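You operate a simulated robot arm through the tools that you are given. There is no shell and no other tool.

The job below is to be done with a simulated robot arm. You get a single attempt, and the scene is never put back.

## Task
Test the blue Disco sign and lay it in the tray for its reading.
Fine: in the pull tester; tester zero key once first, tester grip switch to grip, push the blue pull pad, switch back to open; from 30 N the green tray marked good, under it the purple tray marked redo; leave the other signs. Where these are worked on the way, their far stop is far enough and under half their travel is too little: tester grip switch.

The check looks at the end state, three seconds after you hand in, the way a careful person would. Anything else that was tipped, shoved, dropped, spilled or broken makes it a failure.

## Robot
A 7-joint arm with a fingered hand, fixed in place. Base frame: the origin is on the floor under the middle of its stand, x ahead of it, y to its left, z up; the work surface is at about z = 884. Readings come in mm, degrees, newtons and seconds.
With the tool pointing down near the work surface it reaches from about 400 to 720 mm from the base axis. Its first joint turns from -166.0 to 166.0 degrees. Payload 3.4 kg.
The TCP is the grasp point between the finger pads, 25 mm short of the fingertips. In the tool frame z runs along the fingers and y along their closing line. The gripper opens to 88 mm; its body begins 29 mm behind the TCP. The gripper is a hand of 3 fingers: y runs from the thumb to the fingers, the wrist lies at [-13, -106, -174] in the tool frame.
Orientation is told as [roll, pitch, yaw] about the base's x, y, z axes, in that order, counted from this pose: with the fingers straight down and the wrist toward the robot, the tool's x, y and z point along [0, 1, 0], [1, 0, 0] and [0, 0, -1] of the base frame.

## Interface
- The arm moves only by the tool move_arm. Its arguments are lists of equal length, an entry for each row: "linear": the shift along the base's x, y, z in mm, a list of three; "delta_rot": the turn, a rotation vector about the base's x, y, z in degrees, a list of three. In form: {"linear": [[tx, ty, tz], ...], "delta_rot": [[rx, ry, rz], ...]}. A call has 1 to 20 rows; each row is the pose to reach, as a shift and turn from the pose commanded when the call began. Rows are played at 5 a second. More than 50 mm and 8.6 degrees between two rows, and nothing of the call is played. A pose out of reach is approached as far as the arm can. The call stops where the force on the tool passes 40 N (or 10 N more than at its start, if that is more) or the arm is blocked; 0.2 s more then pass. In this call time passes only in rows, and 0.2 s behind the last. The reply holds the time, the measured pose of the TCP, the force on the tool along the base axes, the opening and the grip force, in the units named above and with some noise, with the torque about the TCP (base axes, N m) and any sound that the robot's microphone picked up, and new pictures: "pictures" is both (left out), scene, wrist or none.
- Cameras (640 x 400 px; columns grow to the right, rows downward): "scene" is fixed at [399.4, -504.3, 1635.5]; the picture's right is [0.99, 0.14, 0.00], its down [0.08, -0.57, -0.82] and it looks along [-0.11, 0.81, -0.57] (base axes); focal length 356 px, centre (320, 200). "wrist" rides on the gripper at [58, -85, -99] in the tool frame; the picture's right is [-0.67, 0.35, -0.66], its down [-0.69, -0.63, 0.37] and it looks along [-0.28, 0.69, 0.66] (tool axes); focal length 261 px, centre (320, 200).
- move_column(by): slides the trunk up (or, below 0, down) by that many mm; the arm rides with it, the base frame stays. It gives what a move gives, with no picture.
- finger_targets(index, middle, thumb_bend, thumb_turn): sets how far each is bent, from 0 (flat) to 1 (curled in); at 0.3 the hand is open as for a grip, at 0.7 the pads meet at the TCP. One left out holds its place. A second passes; each finger stops where it meets its share of the squeeze, and holds until it gets a number again. It is the only way to open and close the hand. It gives what a move gives, with no picture; readings hold the bend of each and the force on the fingers (four entries, about 0 where the hand has none), thumb and palm. thumb_turn goes from beside the hand (0) to across from the fingers (1), as for a grip.
- probe_pixels(camera, pixels): there is no depth. For up to 12 entries [column, row, z] of the newest picture of that camera ("zoom" is the newest enlarged one), the place [x, y] in the base frame at which the ray of that pixel passes the height z, good to about 2 mm, but the place of the scene camera against the robot may be out by one fixed shift of up to 12 mm in any direction. The clock stands still meanwhile.
- zoom(camera, box): a new picture of the part [left, top, right, bottom] of that camera's present view, enlarged. The clock stands still meanwhile.
- sign_off(): hands the job in; it is judged then, once.

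Leave the gripper open and the arm clear of the work at the hand-in unless told otherwise.

The tools are called as name(argument=value, ...) on one line, values as JSON. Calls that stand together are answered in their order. move_arm: Moves the arm, as the interface text tells. Its arguments: {"type":"object","properties":{"linear":{"type":"array","items":{"type":"array","items":{"type":"number"}}},"delta_rot":{"type":"array","items":{"type":"array","items":{"type":"number"}}},"pictures":{"type":"string","enum":["both","scene","wrist","none"]}},"required":["linear","delta_rot"]} The other tools are called the same way: move_column (by) moves the trunk up or down; finger_targets (index, middle, thumb_bend, thumb_turn) moves the fingers one by one; probe_pixels (camera, pixels) gives the place at which the rays of pixels pass given heights; zoom (camera, box) takes an enlarged picture of a part of a camera's view; sign_off () hands the job in.

At the start:

```text
clock: 0.0
position: [252.5, 314.2, 1228.6]
ee_rot: [0.0, 0.0, 0.0]
wrist_force: [0.7, 0.3, -0.1]
ft_torque: [0.01, -0.01, 0.03]
finger_gap: 87.7
gripper_force: 0.1
shape: jaw
bend: [0.3, 0.3, 0.3, 0.98]
finger forces: [0.0, 0.0, 0.0, 0.0, 0.1, 0.0]
trunk travel left (down, up): [-525.0, 65.0]
```

scene: 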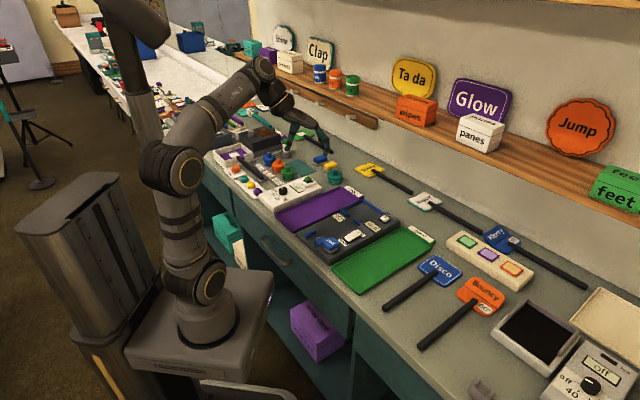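
wrist: 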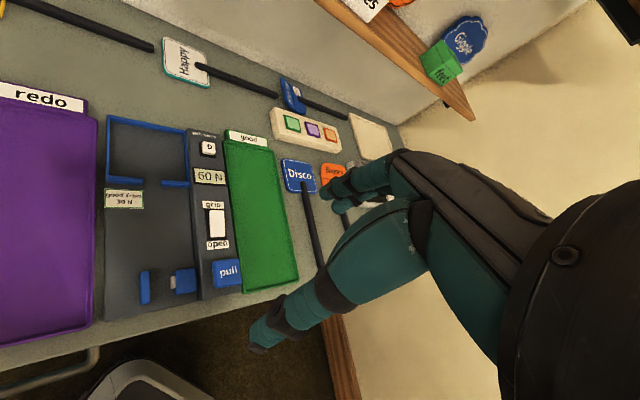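

I see the pull tester between the purple and green trays, and the blue Disco sign right of the green tray. I will zoom in on the tester and the sign in both cameras.

zoom(camera="scene", box=[260, 170, 460, 295])

zoom(camera="wrist", box=[80, 90, 340, 310])

zoom(camera="scene", box=[360, 220, 560, 360])

```text
3.20 times, centred on (360, 232) of scene
```

zoom: 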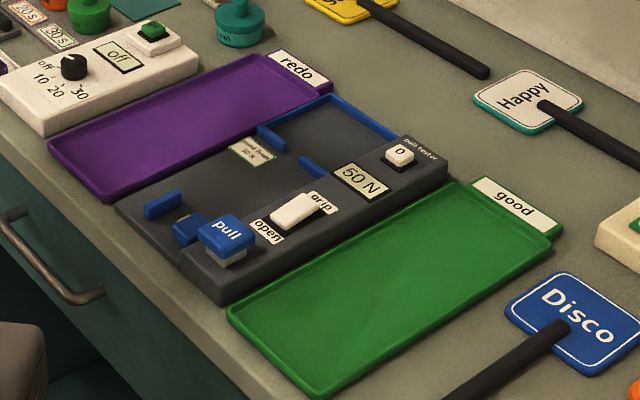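

```text
1.82 times, centred on (210, 200) of wrist
```

zoom: 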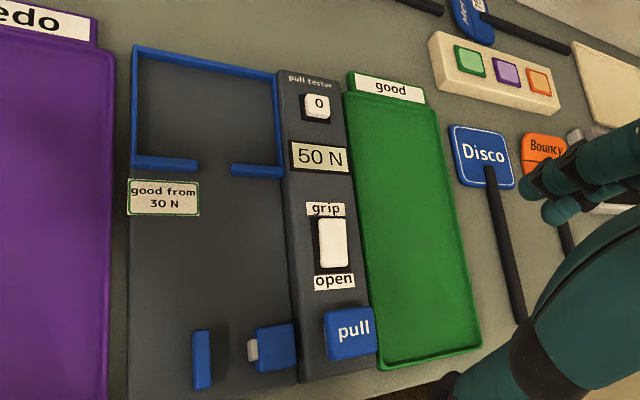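

```text
2.86 times, centred on (460, 290) of scene
```

zoom: 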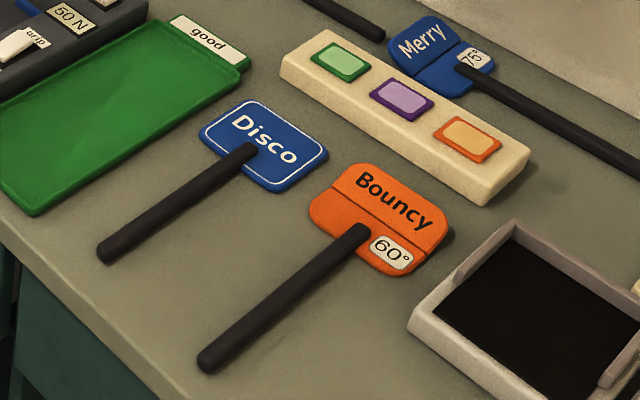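

The tester has a U-shaped pocket, a handle clamp, a zero key, a grip switch and a pull pad. I will zoom the wrist view again and then probe points on it at guessed heights.

zoom(camera="wrist", box=[90, 110, 330, 300])

```text
2.11 times, centred on (210, 205) of wrist
```

zoom: 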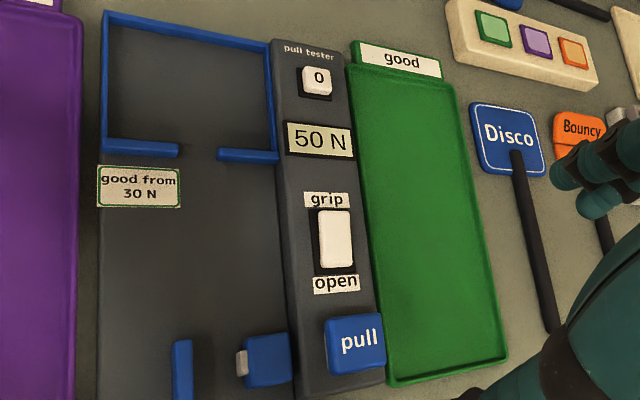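

I will probe the tester and sign landmarks in this wrist zoom at a few heights.

probe_pixels(camera="zoom", pixels=[[104, 14, 900], [103, 152, 900], [268, 42, 900], [277, 158, 900], [180, 150, 900], [218, 155, 900], [316, 80, 910], [337, 240, 910], [356, 342, 920], [181, 370, 905], [242, 364, 905], [270, 360, 905]])

probe_pixels(camera="zoom", pixels=[[471, 105, 888], [536, 106, 888], [547, 174, 888], [482, 176, 888], [516, 155, 892], [553, 330, 892], [347, 66, 884], [453, 85, 884], [507, 357, 884], [390, 383, 884], [80, 200, 884], [290, 160, 884]])

```text
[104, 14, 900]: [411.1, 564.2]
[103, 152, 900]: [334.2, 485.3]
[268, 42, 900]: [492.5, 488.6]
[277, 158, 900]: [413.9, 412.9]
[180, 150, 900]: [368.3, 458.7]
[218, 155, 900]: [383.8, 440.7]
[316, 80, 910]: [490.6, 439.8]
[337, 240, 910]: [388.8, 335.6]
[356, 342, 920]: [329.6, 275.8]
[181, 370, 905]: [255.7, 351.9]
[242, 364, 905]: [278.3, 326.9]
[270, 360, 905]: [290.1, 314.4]
```

```text
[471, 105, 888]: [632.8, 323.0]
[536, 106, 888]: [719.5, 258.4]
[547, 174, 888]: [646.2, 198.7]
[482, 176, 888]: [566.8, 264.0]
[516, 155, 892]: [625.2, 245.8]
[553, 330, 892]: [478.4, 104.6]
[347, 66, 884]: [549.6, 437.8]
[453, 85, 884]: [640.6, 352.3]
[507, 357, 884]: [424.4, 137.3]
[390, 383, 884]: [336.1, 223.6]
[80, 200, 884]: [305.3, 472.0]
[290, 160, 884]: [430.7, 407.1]
```

The bench lies at about 45 degrees to the base axes. I will probe the same landmarks from the scene camera to find its shift and the heights.

zoom(camera="scene", box=[290, 170, 450, 270])

```text
4.00 times, centred on (370, 220) of scene
```

zoom: 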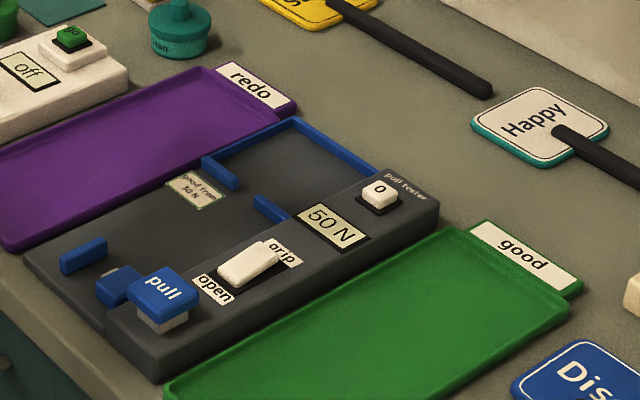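

Now probing the same points in this scene zoom.

probe_pixels(camera="zoom", pixels=[[206, 157, 900], [292, 119, 900], [377, 170, 900], [256, 197, 900], [236, 178, 900], [380, 189, 910], [245, 265, 910], [164, 290, 920], [62, 258, 905], [105, 240, 905], [120, 280, 905], [295, 215, 900]])

probe_pixels(camera="scene", pixels=[[434, 255, 888], [460, 270, 888], [452, 290, 888], [419, 268, 888], [438, 266, 892], [386, 307, 892], [331, 267, 884], [433, 240, 884]])

```text
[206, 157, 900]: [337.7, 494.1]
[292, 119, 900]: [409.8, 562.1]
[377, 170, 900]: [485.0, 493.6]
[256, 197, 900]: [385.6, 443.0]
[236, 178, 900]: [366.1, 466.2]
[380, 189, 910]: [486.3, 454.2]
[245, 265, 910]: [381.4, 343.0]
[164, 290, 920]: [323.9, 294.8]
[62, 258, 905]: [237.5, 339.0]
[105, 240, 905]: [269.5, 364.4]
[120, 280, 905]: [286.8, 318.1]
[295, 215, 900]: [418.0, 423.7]
```

```text
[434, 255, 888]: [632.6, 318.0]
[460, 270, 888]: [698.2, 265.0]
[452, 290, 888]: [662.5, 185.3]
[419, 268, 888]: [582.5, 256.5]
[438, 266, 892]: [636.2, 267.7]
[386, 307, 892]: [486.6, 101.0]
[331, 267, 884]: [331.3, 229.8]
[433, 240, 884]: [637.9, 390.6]
```

Both cameras agree within about 15 mm. I will bring the wrist camera closer above the tester for a sharper look: a shift of (+45, +86, -150) with no turn, well above everything.

move_arm(linear=[[11, 21, -37], [22, 43, -75], [34, 64, -112], [45, 86, -150]], delta_rot=[[0, 0, 0], [0, 0, 0], [0, 0, 0], [0, 0, 0]])

```text
clock: 1.0
position: [298.2, 398.2, 1078.3]
ee_rot: [0.0, 0.0, 0.1]
wrist_force: [-0.5, 0.0, 0.1]
ft_torque: [0.03, 0.04, -0.01]
finger_gap: 87.5
gripper_force: 0.1
shape: jaw
bend: [0.3, 0.3, 0.3, 0.98]
finger forces: [0.0, 0.0, 0.0, 0.0, 0.0, 0.1]
trunk travel left (down, up): [-525.0, 65.0]
```

scene: 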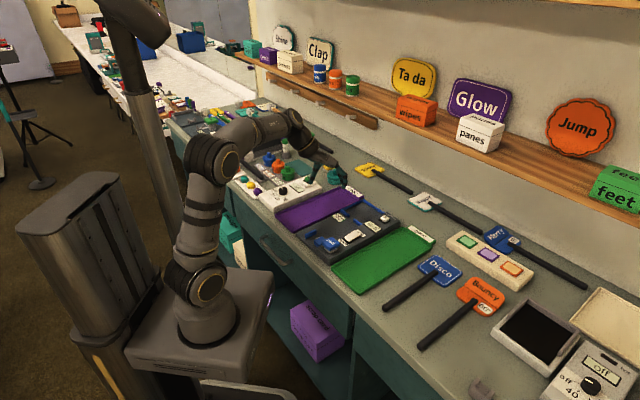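
wrist: 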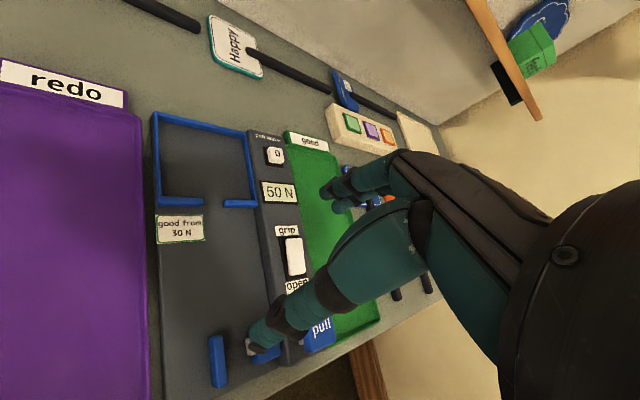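

The tester is clearer now. I will zoom on its key, switch and clamp area.

zoom(camera="wrist", box=[150, 100, 350, 225])

zoom(camera="wrist", box=[150, 210, 350, 400])

```text
3.20 times, centred on (250, 162) of wrist
```

zoom: 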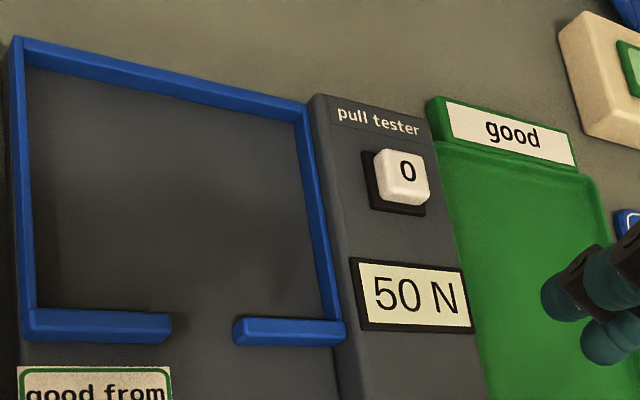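

```text
2.11 times, centred on (250, 305) of wrist
```

zoom: 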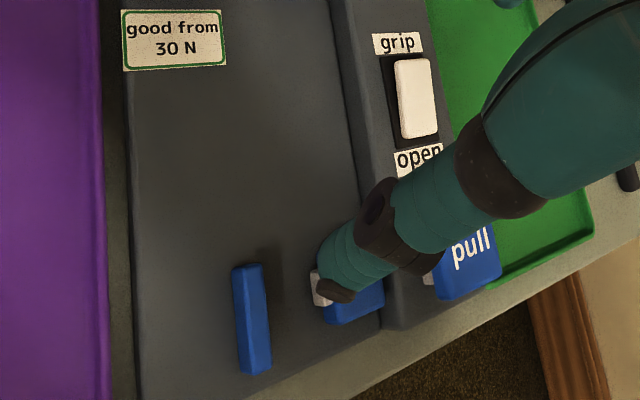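

I will probe the same landmarks in this closer view to triangulate their heights (newest zoom: jaw, switch ends; wrist picture: pocket corners and key).

probe_pixels(camera="zoom", pixels=[[417, 98, 910], [412, 62, 910], [421, 135, 910], [470, 250, 920], [247, 268, 905], [255, 372, 905], [314, 275, 905], [333, 0, 900], [382, 325, 900], [145, 398, 890], [124, 20, 890], [107, 300, 884]])

probe_pixels(camera="wrist", pixels=[[276.3, 155.6, 910], [155, 111, 900], [157, 206, 900], [247, 131, 900], [257, 203, 900], [203, 200, 900], [223, 203, 900], [161, 198, 890], [159, 122, 890], [247, 139, 890], [262, 192, 910], [286, 255, 910]])

```text
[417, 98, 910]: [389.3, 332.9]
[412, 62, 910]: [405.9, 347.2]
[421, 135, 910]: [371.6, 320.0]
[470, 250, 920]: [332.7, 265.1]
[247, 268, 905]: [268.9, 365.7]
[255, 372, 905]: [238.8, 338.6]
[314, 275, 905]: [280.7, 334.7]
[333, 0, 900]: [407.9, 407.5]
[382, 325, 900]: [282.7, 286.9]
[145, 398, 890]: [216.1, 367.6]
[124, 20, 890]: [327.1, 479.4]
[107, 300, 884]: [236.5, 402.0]
```

```text
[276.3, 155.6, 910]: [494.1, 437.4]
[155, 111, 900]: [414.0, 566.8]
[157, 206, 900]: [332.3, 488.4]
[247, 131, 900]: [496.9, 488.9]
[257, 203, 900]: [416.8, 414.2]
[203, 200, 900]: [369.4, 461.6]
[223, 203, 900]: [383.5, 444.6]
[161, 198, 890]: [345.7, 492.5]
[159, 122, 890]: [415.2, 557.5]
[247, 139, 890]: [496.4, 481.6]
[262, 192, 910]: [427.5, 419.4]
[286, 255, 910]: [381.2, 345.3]
```

The views agree: key top is near (482, 438, 921), pull pad top near (323, 279, 934), pocket walls top near 900. Next I will turn the hand by -45 degrees about z and go above the left of the Disco sign to look at it, staying near z 1030.

move_arm(linear=[[34, -14, -7], [69, -28, -14], [103, -42, -21], [137, -56, -28], [172, -70, -35], [206, -85, -42], [240, -99, -48]], delta_rot=[[0, 0, -6.4], [0, 0, -12.9], [0, 0, -19.3], [0, 0, -25.7], [0, 0, -32.1], [0, 0, -38.6], [0, 0, -45]])

```text
clock: 2.6
position: [539.2, 303.9, 1030.4]
ee_rot: [0.0, -0.1, -45.1]
wrist_force: [0.1, 0.4, 0.6]
ft_torque: [-0.03, 0.01, 0.01]
finger_gap: 87.7
gripper_force: 0.1
shape: jaw
bend: [0.3, 0.3, 0.3, 0.98]
finger forces: [0.0, 0.0, 0.0, 0.0, 0.0, 0.0]
trunk travel left (down, up): [-525.0, 65.0]
```

scene: 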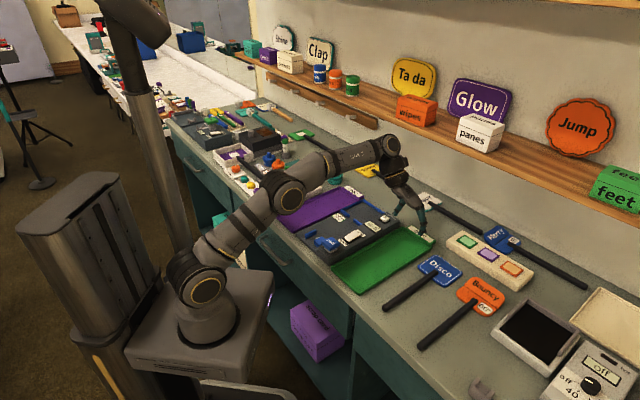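
wrist: 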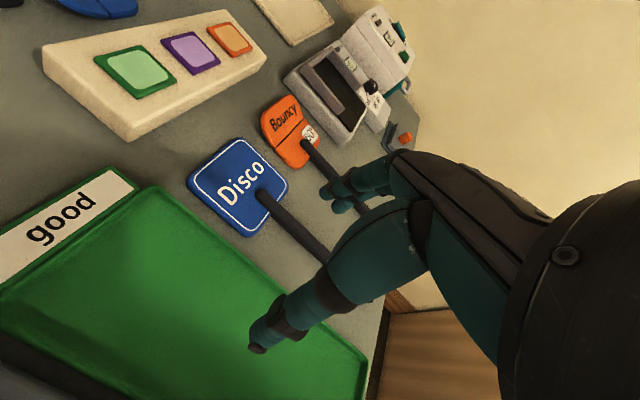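

The sign is now clearly visible at about (240, 190) in the wrist picture. Zooming on the sign and its handle.

zoom(camera="wrist", box=[170, 120, 350, 270])

zoom(camera="scene", box=[370, 240, 490, 320])

```text
2.67 times, centred on (260, 195) of wrist
```

zoom: 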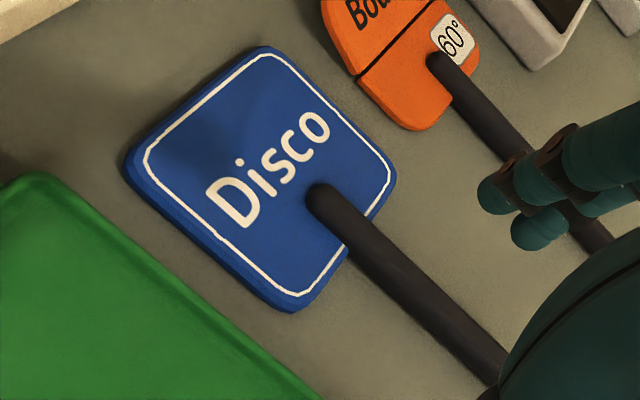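

```text
5.00 times, centred on (430, 280) of scene
```

zoom: 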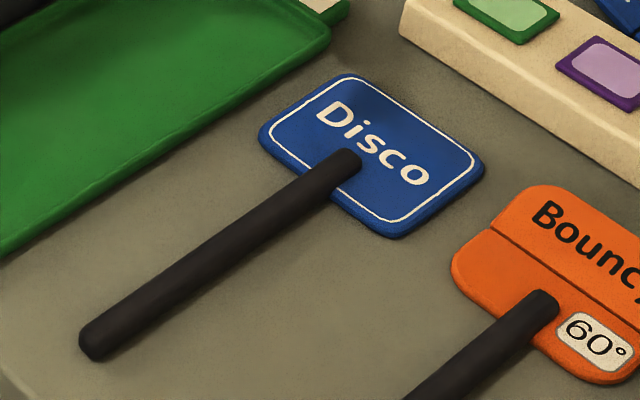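

I will probe the plate corners and handle ends in the scene zoom, then the matching points in the wrist picture.

probe_pixels(camera="zoom", pixels=[[340, 74, 890], [485, 162, 890], [398, 232, 890], [260, 135, 890], [346, 160, 896], [92, 340, 896], [345, 200, 890], [92, 362, 884], [80, 345, 890], [105, 352, 890], [195, 258, 896], [215, 272, 896]])

probe_pixels(camera="wrist", pixels=[[256, 138, 890], [289, 183, 890], [250, 236, 890], [188, 180, 890], [262, 193, 896], [288, 216, 896], [297, 212, 896], [289, 210, 890], [325, 248, 896], [100, 195, 888], [290, 310, 888], [368, 385, 888]])

```text
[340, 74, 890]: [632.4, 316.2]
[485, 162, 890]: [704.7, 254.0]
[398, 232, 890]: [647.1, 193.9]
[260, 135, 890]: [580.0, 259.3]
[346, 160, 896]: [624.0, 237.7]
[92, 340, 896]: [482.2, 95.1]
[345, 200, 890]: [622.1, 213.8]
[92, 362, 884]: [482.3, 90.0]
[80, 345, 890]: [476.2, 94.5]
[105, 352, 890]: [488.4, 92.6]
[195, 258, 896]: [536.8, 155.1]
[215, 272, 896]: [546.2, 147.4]
```

```text
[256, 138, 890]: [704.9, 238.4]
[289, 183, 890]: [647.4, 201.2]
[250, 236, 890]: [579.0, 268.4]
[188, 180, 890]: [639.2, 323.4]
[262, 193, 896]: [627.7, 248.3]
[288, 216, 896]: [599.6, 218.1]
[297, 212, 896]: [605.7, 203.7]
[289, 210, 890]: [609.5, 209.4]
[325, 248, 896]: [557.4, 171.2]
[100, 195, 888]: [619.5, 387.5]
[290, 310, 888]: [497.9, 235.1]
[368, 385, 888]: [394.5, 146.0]
```

The sign plate is about 95 x 80 mm, the handle about 12 mm thick and pointing along the bench depth at about 45 degrees. Let me look at the hand itself from the scene camera, and at the neighbouring Bouncy handle.

zoom(camera="scene", box=[360, 130, 480, 250])

probe_pixels(camera="scene", pixels=[[421, 347, 896], [474, 303, 896], [458, 290, 890], [484, 275, 890], [507, 295, 890], [484, 316, 890]])

```text
3.33 times, centred on (420, 190) of scene
```

zoom: 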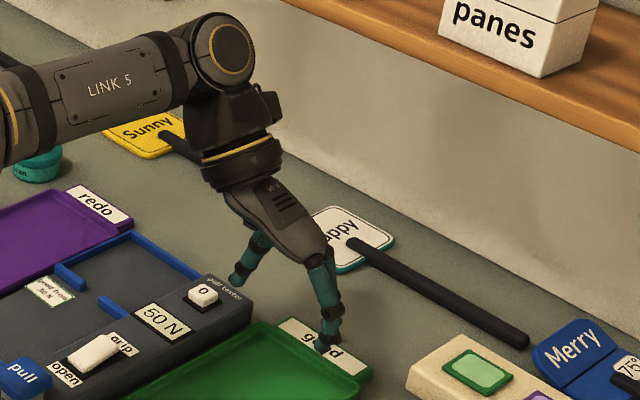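

```text
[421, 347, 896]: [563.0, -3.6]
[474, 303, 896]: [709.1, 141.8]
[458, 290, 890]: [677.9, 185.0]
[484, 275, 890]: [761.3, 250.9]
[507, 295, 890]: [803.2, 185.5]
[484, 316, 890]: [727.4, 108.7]
```

Now a tighter zoom on the switch, key and pull pad in the scene view.

zoom(camera="scene", box=[310, 205, 410, 268])

```text
6.35 times, centred on (360, 236) of scene
```

zoom: 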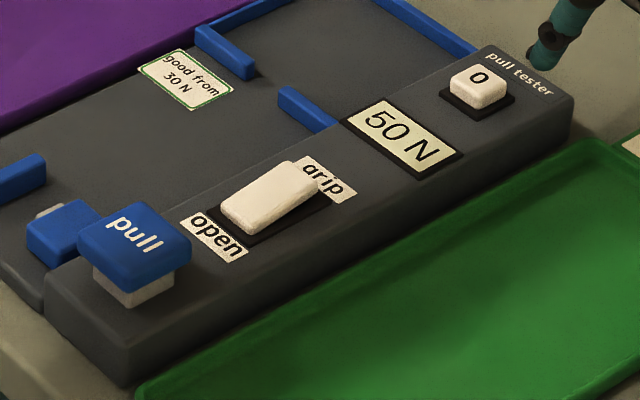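

It is a rocker: the grip (far) end stands up, the open end is down. I will probe its ends and the key and pad tops in this zoom at guessed heights.

probe_pixels(camera="zoom", pixels=[[478, 82, 921], [308, 172, 922], [236, 214, 914], [270, 195, 918], [135, 235, 934], [345, 120, 912], [575, 95, 912], [130, 345, 912], [45, 280, 912], [485, 45, 912], [250, 230, 912], [285, 155, 912]])

finger_targets(index=0.7, middle=1.0, thumb_bend=0.7, thumb_turn=1.0)

```text
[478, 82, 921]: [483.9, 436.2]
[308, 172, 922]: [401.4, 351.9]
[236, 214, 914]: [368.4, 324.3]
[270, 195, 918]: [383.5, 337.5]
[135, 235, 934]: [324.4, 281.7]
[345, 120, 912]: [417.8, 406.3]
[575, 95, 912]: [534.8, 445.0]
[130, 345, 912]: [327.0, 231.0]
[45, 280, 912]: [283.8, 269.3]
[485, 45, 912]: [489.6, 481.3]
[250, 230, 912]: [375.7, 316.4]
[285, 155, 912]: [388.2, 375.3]
```

```text
clock: 3.6
position: [538.4, 302.0, 1031.6]
ee_rot: [0.0, 0.0, -45.0]
wrist_force: [1.0, -0.6, -0.1]
ft_torque: [0.0, 0.02, -0.01]
finger_gap: 0.0
gripper_force: 0.0
shape: fingers
bend: [0.7, 1.0, 0.7, 1.0]
finger forces: [0.0, 0.0, 0.0, 0.0, 0.0, 0.0]
trunk travel left (down, up): [-525.0, 65.0]
```

The hand is now index and thumb at 0.7 and middle curled. I will look at its shape in both cameras.

zoom(camera="scene", box=[380, 160, 460, 240])

zoom(camera="wrist", box=[160, 100, 480, 300])

```text
5.00 times, centred on (420, 200) of scene
```

zoom: 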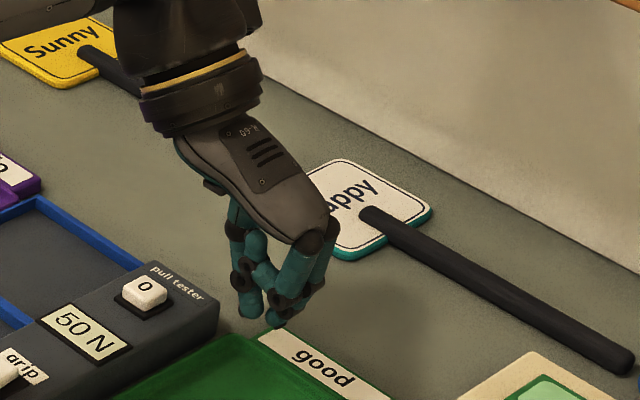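

```text
2.00 times, centred on (320, 200) of wrist
```

zoom: 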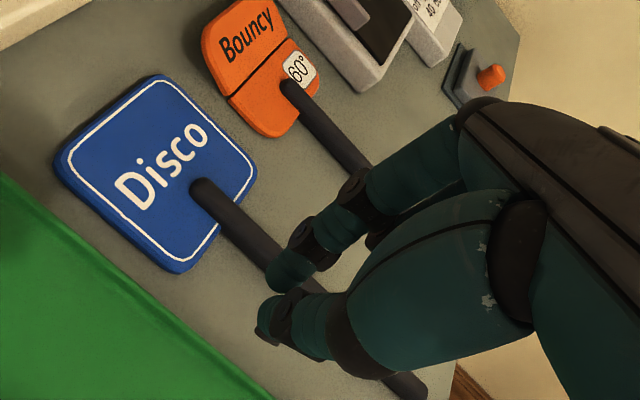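

I will locate the two fingertips: wrist pixels (305, 236) and (291, 262) at the expected tip height near 1008.

probe_pixels(camera="wrist", pixels=[[305, 236, 1008], [291, 262, 1008], [305, 236, 1015], [291, 262, 1015]])

probe_pixels(camera="scene", pixels=[[407, 222, 1008], [411.5, 224.5, 1008]])

```text
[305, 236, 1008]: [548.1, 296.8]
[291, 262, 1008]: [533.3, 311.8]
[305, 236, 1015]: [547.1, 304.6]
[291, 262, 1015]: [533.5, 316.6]
```

```text
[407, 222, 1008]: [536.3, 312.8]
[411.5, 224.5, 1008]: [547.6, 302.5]
```

Index tip sits about 7 mm to the fingers' side of the TCP and thumb tip about 10 mm to the other side, both about 23 mm below. I use this pinch as the poker. I move over the zero key at about (481.5, 437), keeping height first, then down to TCP z of 968 (about 20 mm above the key).

move_arm(linear=[[-15, 33, 0], [-29, 66, 0], [-44, 98, 0], [-58, 131, 0], [-58, 131, -30], [-58, 131, -62]], delta_rot=[[0, 0, 0], [0, 0, 0], [0, 0, 0], [0, 0, 0], [0, 0, 0], [0, 0, 0]])

```text
clock: 5.0
position: [462.5, 403.5, 966.6]
ee_rot: [0.1, 0.0, -45.0]
wrist_force: [-0.2, 0.6, -0.5]
ft_torque: [0.0, 0.0, 0.04]
finger_gap: 0.0
gripper_force: 0.0
shape: fingers
bend: [0.7, 1.0, 0.7, 1.0]
finger forces: [0.0, 0.0, 0.0, 0.0, 0.0, 0.0]
out of reach, approached as far as the arm can: row 2, 3, 4, 5, 6
trunk travel left (down, up): [-525.0, 65.0]
```

scene: 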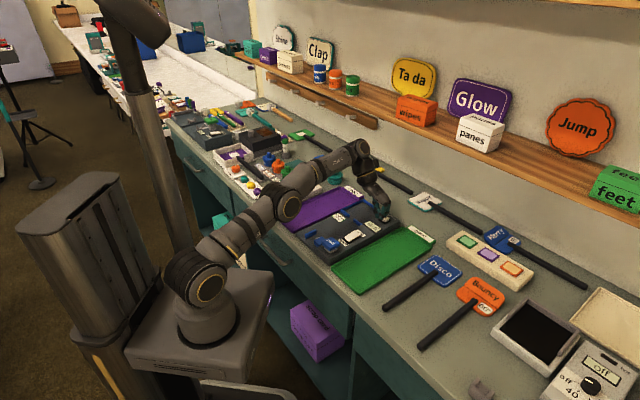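
wrist: 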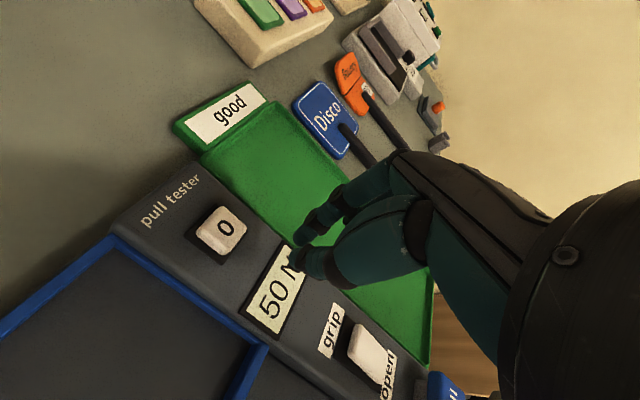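

The pose was out of reach with the wrist pointing left; it stopped at (462, 403, 967) safely above. I will rise 40 mm and turn the hand back by +45 degrees (wrist toward the robot), which brings the wrist nearer the base, and then check where it is.

move_arm(linear=[[0, 0, 20], [0, 0, 40], [0, 0, 40], [0, 0, 40], [0, 0, 40], [0, 0, 40], [0, 0, 40]], delta_rot=[[0, 0, 0], [0, 0, 7.5], [0, 0, 15], [0, 0, 22.5], [0, 0, 30], [0, 0, 37.5], [0, 0, 45]])

```text
clock: 6.6
position: [461.3, 401.4, 1004.5]
ee_rot: [0.0, -0.1, 0.2]
wrist_force: [0.7, 0.7, 0.1]
ft_torque: [-0.01, 0.01, 0.0]
finger_gap: 0.0
gripper_force: 0.0
shape: fingers
bend: [0.7, 1.0, 0.7, 1.0]
finger forces: [0.0, 0.1, 0.0, 0.0, 0.0, 0.0]
trunk travel left (down, up): [-525.0, 65.0]
```

scene: 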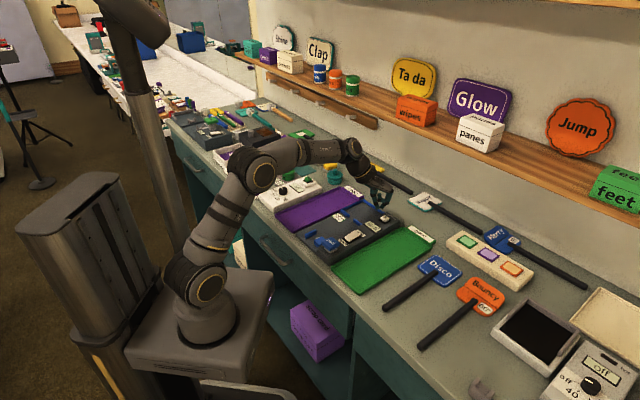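
wrist: 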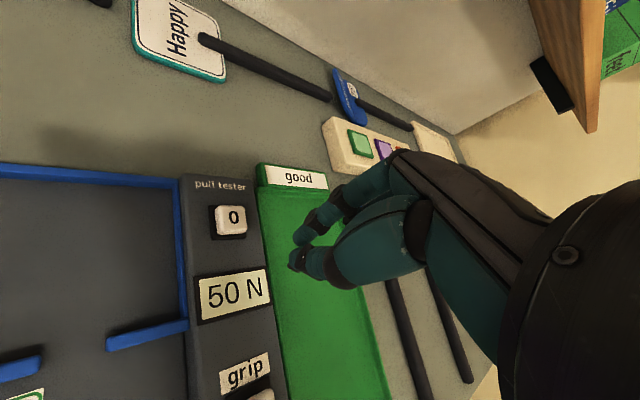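

The turn worked and the pose base is (461, 402, 1005). I will re-measure the key centre at wrist pixel (232, 219) at z 921 with this closer view.

probe_pixels(camera="wrist", pixels=[[232, 219, 921], [216, 207, 921], [246, 230, 921], [229, 296, 912], [182, 180, 912], [190, 320, 900]])

zoom(camera="wrist", box=[170, 170, 340, 300])

```text
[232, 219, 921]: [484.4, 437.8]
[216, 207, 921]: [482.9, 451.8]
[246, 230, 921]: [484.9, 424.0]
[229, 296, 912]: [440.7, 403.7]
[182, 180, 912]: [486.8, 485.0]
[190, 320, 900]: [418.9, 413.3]
```

```text
3.08 times, centred on (255, 235) of wrist
```

zoom: 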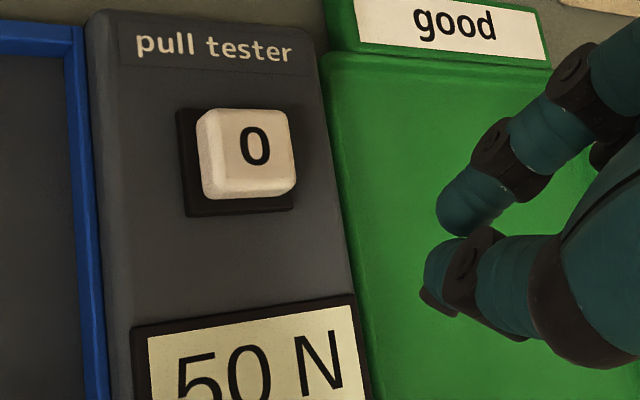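

The key centre is at about (484, 438). I move so the pinch is over it: shift (+24.5, +32) and down to TCP z about 962, then look.

move_arm(linear=[[12, 16, 0], [24.5, 32, 0], [24.5, 32, -22], [24.5, 32, -43]], delta_rot=[[0, 0, 0], [0, 0, 0], [0, 0, 0], [0, 0, 0]])

zoom(camera="wrist", box=[200, 170, 400, 300])

zoom(camera="scene", box=[340, 170, 430, 240])

```text
clock: 7.6
position: [487.9, 435.2, 961.3]
ee_rot: [0.0, -0.1, 0.0]
wrist_force: [0.4, 0.2, 0.5]
ft_torque: [-0.01, 0.01, 0.01]
finger_gap: 0.2
gripper_force: 0.1
shape: fingers
bend: [0.7, 1.0, 0.7, 1.0]
finger forces: [0.0, 0.0, 0.0, 0.0, 0.1, 0.0]
trunk travel left (down, up): [-525.0, 65.0]
```

scene: 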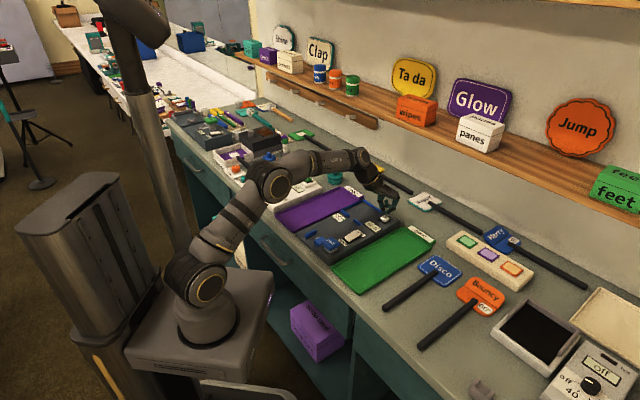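
wrist: 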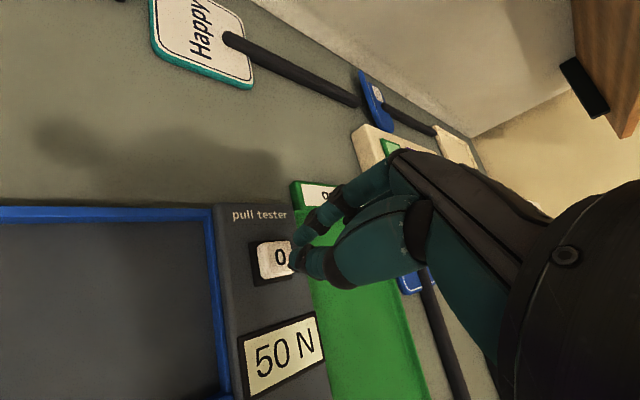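

```text
3.08 times, centred on (300, 235) of wrist
```

zoom: 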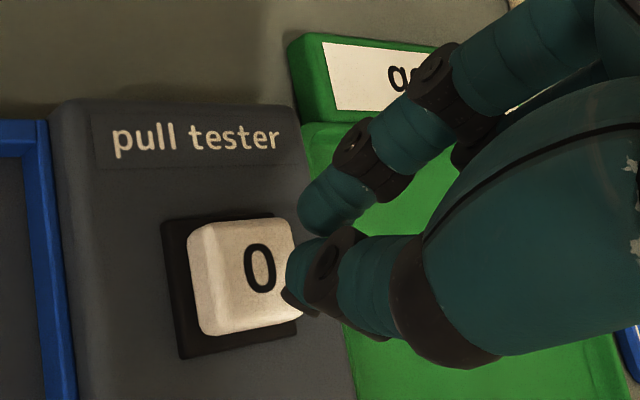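

```text
5.71 times, centred on (385, 205) of scene
```

zoom: 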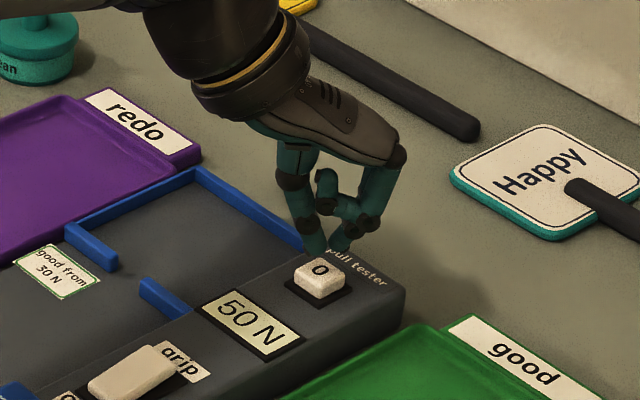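

The pinch looks almost over the key. I will verify with probes of the fingertip cluster and the key top in this scene zoom.

probe_pixels(camera="zoom", pixels=[[311, 250, 937], [340, 245, 937], [325, 250, 937], [319, 270, 921], [300, 268, 921], [340, 270, 921]])

probe_pixels(camera="wrist", pixels=[[300, 243, 940], [292, 258, 940], [277, 258, 921], [299, 245, 936]])

```text
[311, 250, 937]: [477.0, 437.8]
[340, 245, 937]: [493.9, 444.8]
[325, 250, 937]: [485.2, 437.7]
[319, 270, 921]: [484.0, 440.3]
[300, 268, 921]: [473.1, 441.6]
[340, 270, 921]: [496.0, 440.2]
```

```text
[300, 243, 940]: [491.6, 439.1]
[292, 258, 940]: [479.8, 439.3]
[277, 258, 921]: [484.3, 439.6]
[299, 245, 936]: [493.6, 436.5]
```

Tips at about (486, 439), key at (484, 439): aligned. I now go down 12 mm and then in small 1.5 mm rows to 18 mm, watching force and sound.

move_arm(linear=[[0, 0, -8], [0, 0, -12], [0, 0, -13.5], [0, 0, -15], [0, 0, -16.5], [0, 0, -18]], delta_rot=[[0, 0, 0], [0, 0, 0], [0, 0, 0], [0, 0, 0], [0, 0, 0], [0, 0, 0]])

```text
clock: 9.0
position: [484.9, 434.3, 944.3]
ee_rot: [0.0, 0.1, 0.1]
wrist_force: [0.1, 0.5, 2.4]
ft_torque: [0.01, 0.04, 0.02]
finger_gap: 0.0
gripper_force: 0.8
shape: fingers
bend: [0.7, 1.0, 0.7, 1.0]
finger forces: [0.3, 0.0, 0.1, 0.0, 2.0, 0.0]
trunk travel left (down, up): [-525.0, 65.0]
heard: click
```

scene: 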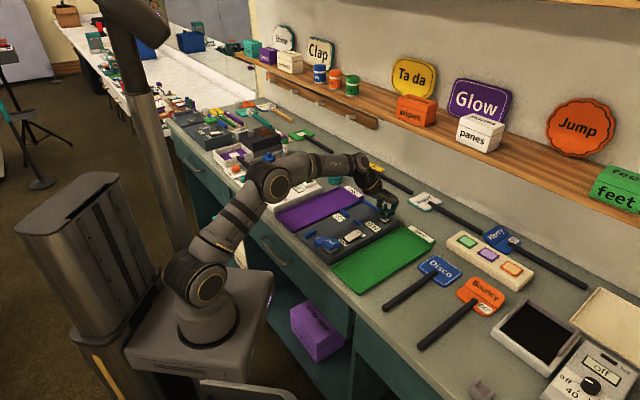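
wrist: 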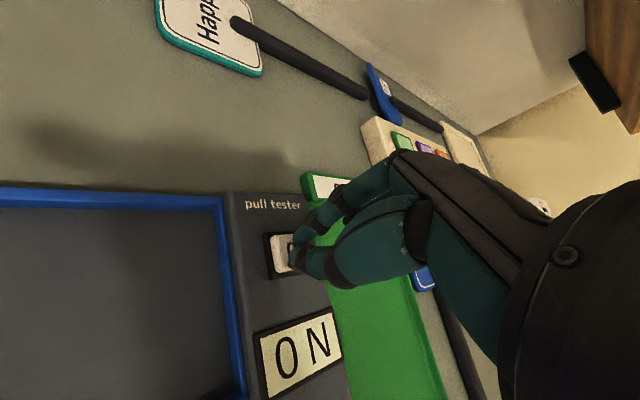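

Click heard and the display now reads 0 N: the zero is done once. I back straight up by 80 mm.

move_arm(linear=[[0, 0, 20], [0, 0, 50], [0, 0, 85]], delta_rot=[[0, 0, 0], [0, 0, 0], [0, 0, 0]], pictures="wrist")

finger_targets(index=0.45, middle=0.45, thumb_bend=0.45, thumb_turn=1.0)

```text
clock: 9.8
position: [484.9, 434.6, 1028.6]
ee_rot: [0.0, 0.0, 0.0]
wrist_force: [0.1, -0.2, 0.9]
ft_torque: [-0.03, -0.02, -0.01]
finger_gap: 0.0
gripper_force: 0.0
shape: fingers
bend: [0.7, 1.0, 0.7, 1.0]
finger forces: [0.0, 0.0, 0.0, 0.0, 0.1, 0.1]
trunk travel left (down, up): [-525.0, 65.0]
```

wrist: 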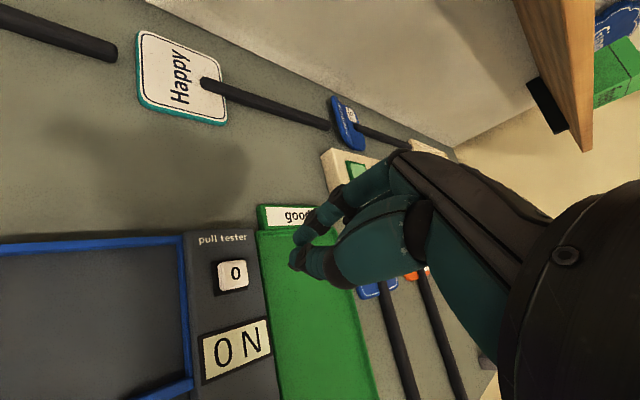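

```text
clock: 10.8
position: [485.1, 434.8, 1027.5]
ee_rot: [0.0, 0.0, 0.0]
wrist_force: [0.2, 0.9, 0.4]
ft_torque: [0.02, -0.01, -0.02]
finger_gap: 51.7
gripper_force: 0.1
shape: fingers
bend: [0.45, 0.45, 0.45, 0.99]
finger forces: [0.0, 0.1, 0.1, 0.1, 0.0, 0.0]
trunk travel left (down, up): [-525.0, 65.0]
```

Zero reads 0 N still and the hand is half open (52 mm). Now I move above the Disco handle at about (582, 197), turning -45 degrees, to TCP z about 990.

move_arm(linear=[[14, -34, -5], [28, -68, -11], [42, -102, -16], [55, -136, -22], [69, -170, -27], [83, -204, -33], [97, -237.5, -38]], delta_rot=[[0, 0, -6.4], [0, 0, -12.9], [0, 0, -19.3], [0, 0, -25.7], [0, 0, -32.1], [0, 0, -38.6], [0, 0, -45]])

zoom(camera="wrist", box=[140, 120, 400, 300])

zoom(camera="scene", box=[380, 200, 500, 310])

```text
clock: 12.4
position: [582.6, 194.8, 992.2]
ee_rot: [0.0, 0.0, -45.0]
wrist_force: [-0.2, -1.0, -0.8]
ft_torque: [0.0, 0.01, -0.02]
finger_gap: 52.1
gripper_force: 0.1
shape: fingers
bend: [0.45, 0.45, 0.45, 0.99]
finger forces: [0.0, 0.0, 0.0, 0.0, 0.0, 0.1]
trunk travel left (down, up): [-525.0, 65.0]
```

scene: 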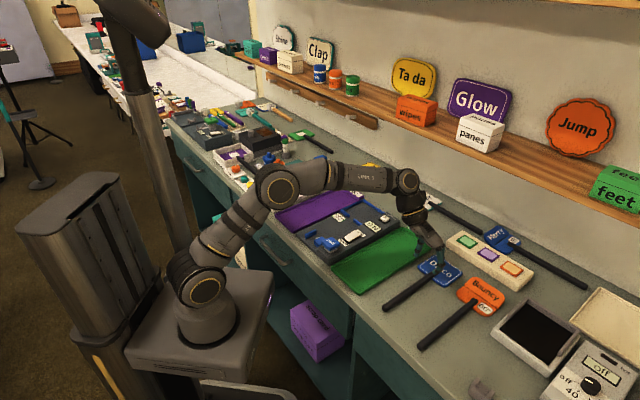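
wrist: 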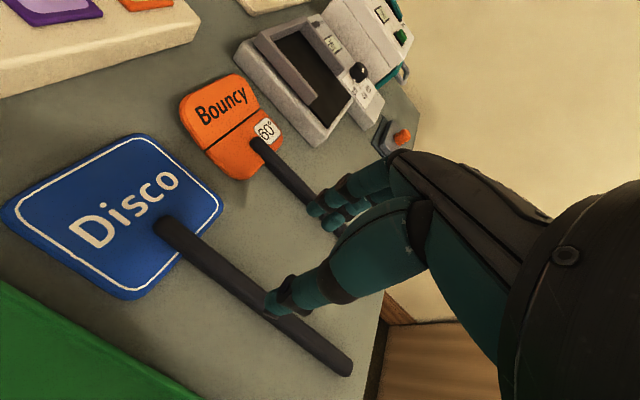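

```text
2.22 times, centred on (270, 210) of wrist
```

zoom: 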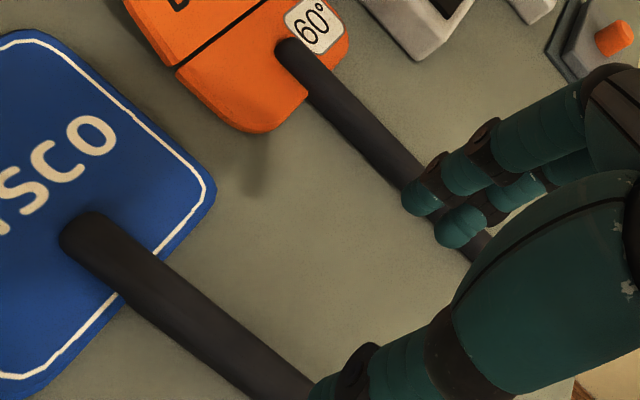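

```text
3.64 times, centred on (440, 255) of scene
```

zoom: 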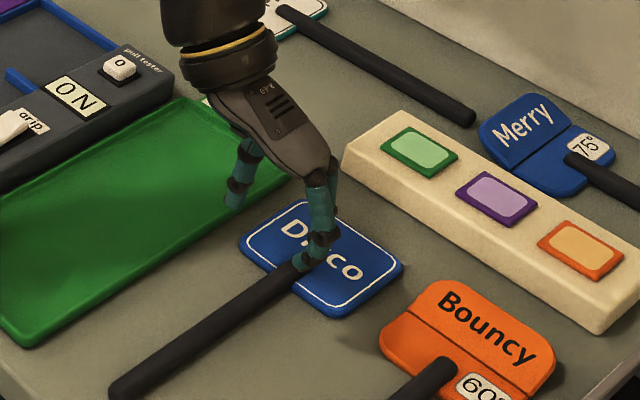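

I can see the handle well. I will probe both handle edges and its two ends in the wrist picture to fix its line.

probe_pixels(camera="wrist", pixels=[[200, 238, 890], [178.6, 252, 890], [240, 269, 890], [222, 286, 890], [352, 358, 890], [338, 377, 890], [162, 222, 896], [346, 368, 892], [222, 208, 890], [132, 300, 890], [128, 134, 890], [4, 210, 890]])

```text
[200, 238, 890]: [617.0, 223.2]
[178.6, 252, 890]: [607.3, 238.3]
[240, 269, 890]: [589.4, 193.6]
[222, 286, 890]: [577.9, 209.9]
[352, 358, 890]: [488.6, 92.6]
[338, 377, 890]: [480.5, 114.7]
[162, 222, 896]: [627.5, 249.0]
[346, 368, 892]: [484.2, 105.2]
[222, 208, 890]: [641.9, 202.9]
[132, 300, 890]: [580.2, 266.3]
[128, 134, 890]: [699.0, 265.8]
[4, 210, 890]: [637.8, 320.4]
```

The handle line runs at 45 degrees through about (584, 202); the TCP is about 4 mm to its right. I shift (+1, +5) and come down 75 mm to TCP z about 916, then look.

move_arm(linear=[[1, 5, 0], [1, 5, -30], [1, 5, -55], [1, 5, -70], [1, 5, -75]], delta_rot=[[0, 0, 0], [0, 0, 0], [0, 0, 0], [0, 0, 0], [0, 0, 0]])

zoom(camera="wrist", box=[180, 150, 440, 330])

zoom(camera="scene", box=[390, 220, 480, 300])

```text
clock: 13.6
position: [584.5, 200.5, 917.7]
ee_rot: [-0.1, 0.0, -45.0]
wrist_force: [-0.3, -0.1, -0.7]
ft_torque: [-0.02, 0.01, 0.0]
finger_gap: 51.9
gripper_force: 0.0
shape: fingers
bend: [0.45, 0.45, 0.45, 0.99]
finger forces: [0.1, 0.0, 0.1, 0.1, 0.0, 0.0]
trunk travel left (down, up): [-525.0, 65.0]
```

scene: 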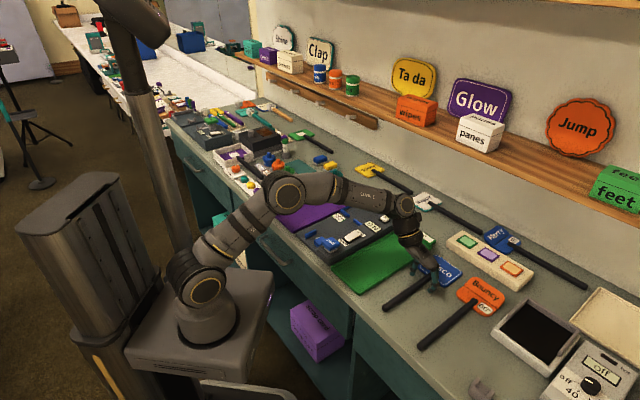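
wrist: 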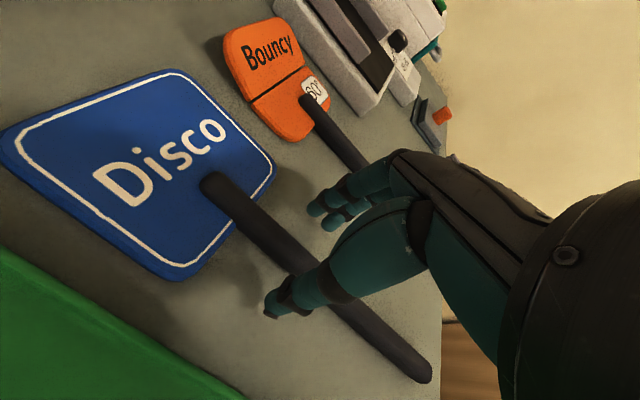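

```text
2.22 times, centred on (310, 240) of wrist
```

zoom: 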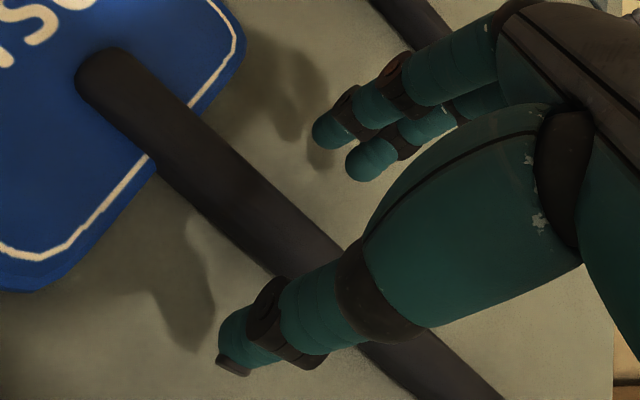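

```text
5.00 times, centred on (435, 260) of scene
```

zoom: 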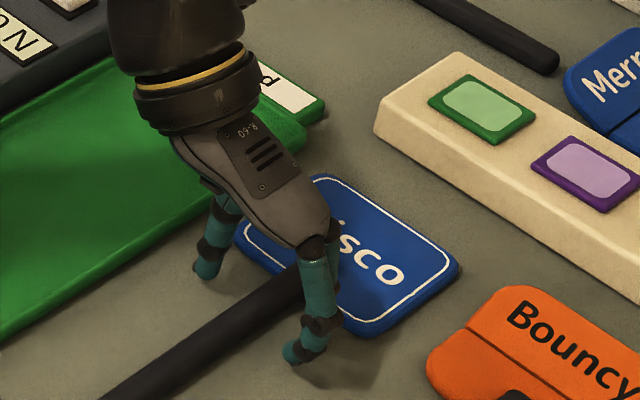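

The fingers straddle the handle, with index nearer the plate. I lower 5 mm more in small rows to bring the tips close to the surface.

move_arm(linear=[[0, 0, -1.5], [0, 0, -3], [0, 0, -4], [0, 0, -5]], delta_rot=[[0, 0, 0], [0, 0, 0], [0, 0, 0], [0, 0, 0]], pictures="wrist")

```text
clock: 14.6
position: [585.0, 200.2, 911.3]
ee_rot: [-0.1, 0.0, -44.9]
wrist_force: [-0.1, -0.6, 0.2]
ft_torque: [-0.02, 0.01, -0.01]
finger_gap: 52.1
gripper_force: 0.0
shape: fingers
bend: [0.45, 0.45, 0.45, 0.99]
finger forces: [0.0, 0.0, 0.0, 0.0, 0.0, 0.0]
trunk travel left (down, up): [-525.0, 65.0]
```

wrist: 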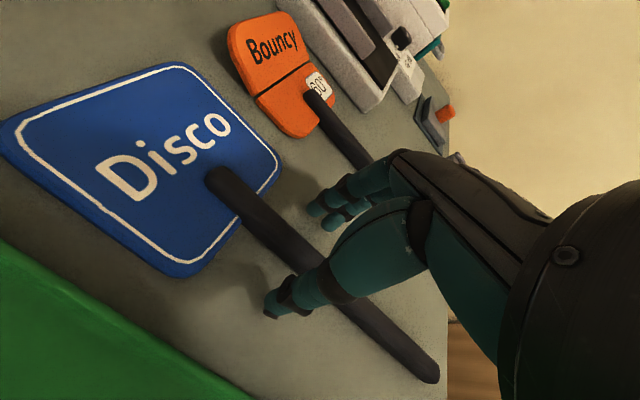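

No contact yet at z 911. I now close all three on the handle.

finger_targets(index=0.72, middle=0.72, thumb_bend=0.72, thumb_turn=1.0)

zoom(camera="wrist", box=[180, 150, 440, 330])

```text
clock: 15.6
position: [583.9, 200.5, 912.0]
ee_rot: [0.0, 0.0, -45.1]
wrist_force: [0.2, -0.3, 1.6]
ft_torque: [-0.01, 0.0, 0.01]
finger_gap: 9.0
gripper_force: 8.3
shape: fingers
bend: [0.71, 0.67, 0.64, 1.0]
finger forces: [3.8, 3.1, 0.0, 0.0, 7.9, 0.1]
trunk travel left (down, up): [-525.0, 65.0]
```

```text
2.22 times, centred on (310, 240) of wrist
```

zoom: 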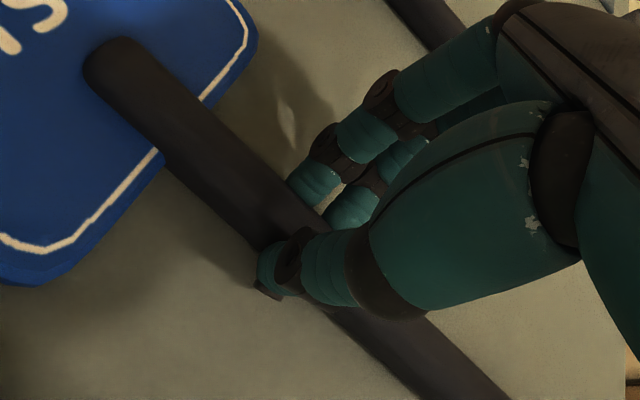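

It holds with about 8 N. I tighten a little more before lifting.

finger_targets(index=0.85, middle=0.85, thumb_bend=0.85, thumb_turn=1.0)

```text
clock: 16.6
position: [583.8, 201.1, 912.4]
ee_rot: [0.0, 0.0, -45.0]
wrist_force: [0.9, 0.1, -0.2]
ft_torque: [0.01, 0.03, -0.02]
finger_gap: 3.2
gripper_force: 0.1
shape: fingers
bend: [0.84, 0.85, 0.7, 1.0]
finger forces: [0.1, 0.1, 0.0, 0.1, 0.0, 0.0]
trunk travel left (down, up): [-525.0, 65.0]
```

The fingers have slipped off above the handle (forces back to zero). I look before doing anything else.

zoom(camera="wrist", box=[0, 60, 460, 400])

zoom(camera="scene", box=[370, 220, 490, 320])

```text
1.18 times, centred on (230, 230) of wrist
```

zoom: 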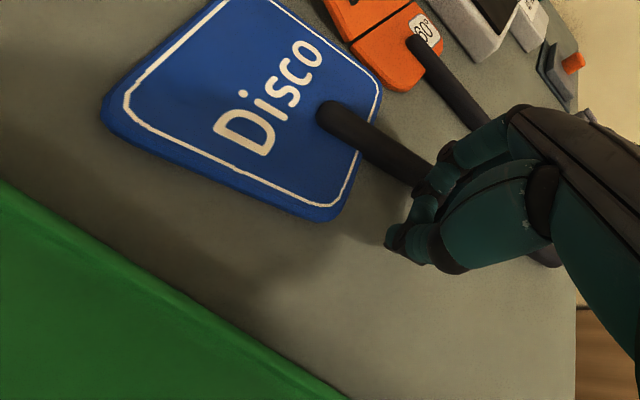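

```text
4.00 times, centred on (430, 270) of scene
```

zoom: 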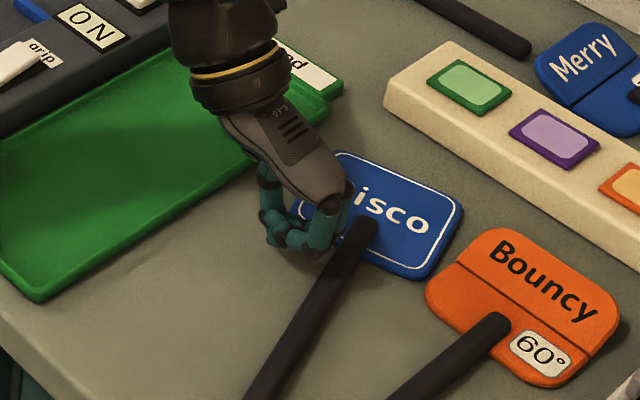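

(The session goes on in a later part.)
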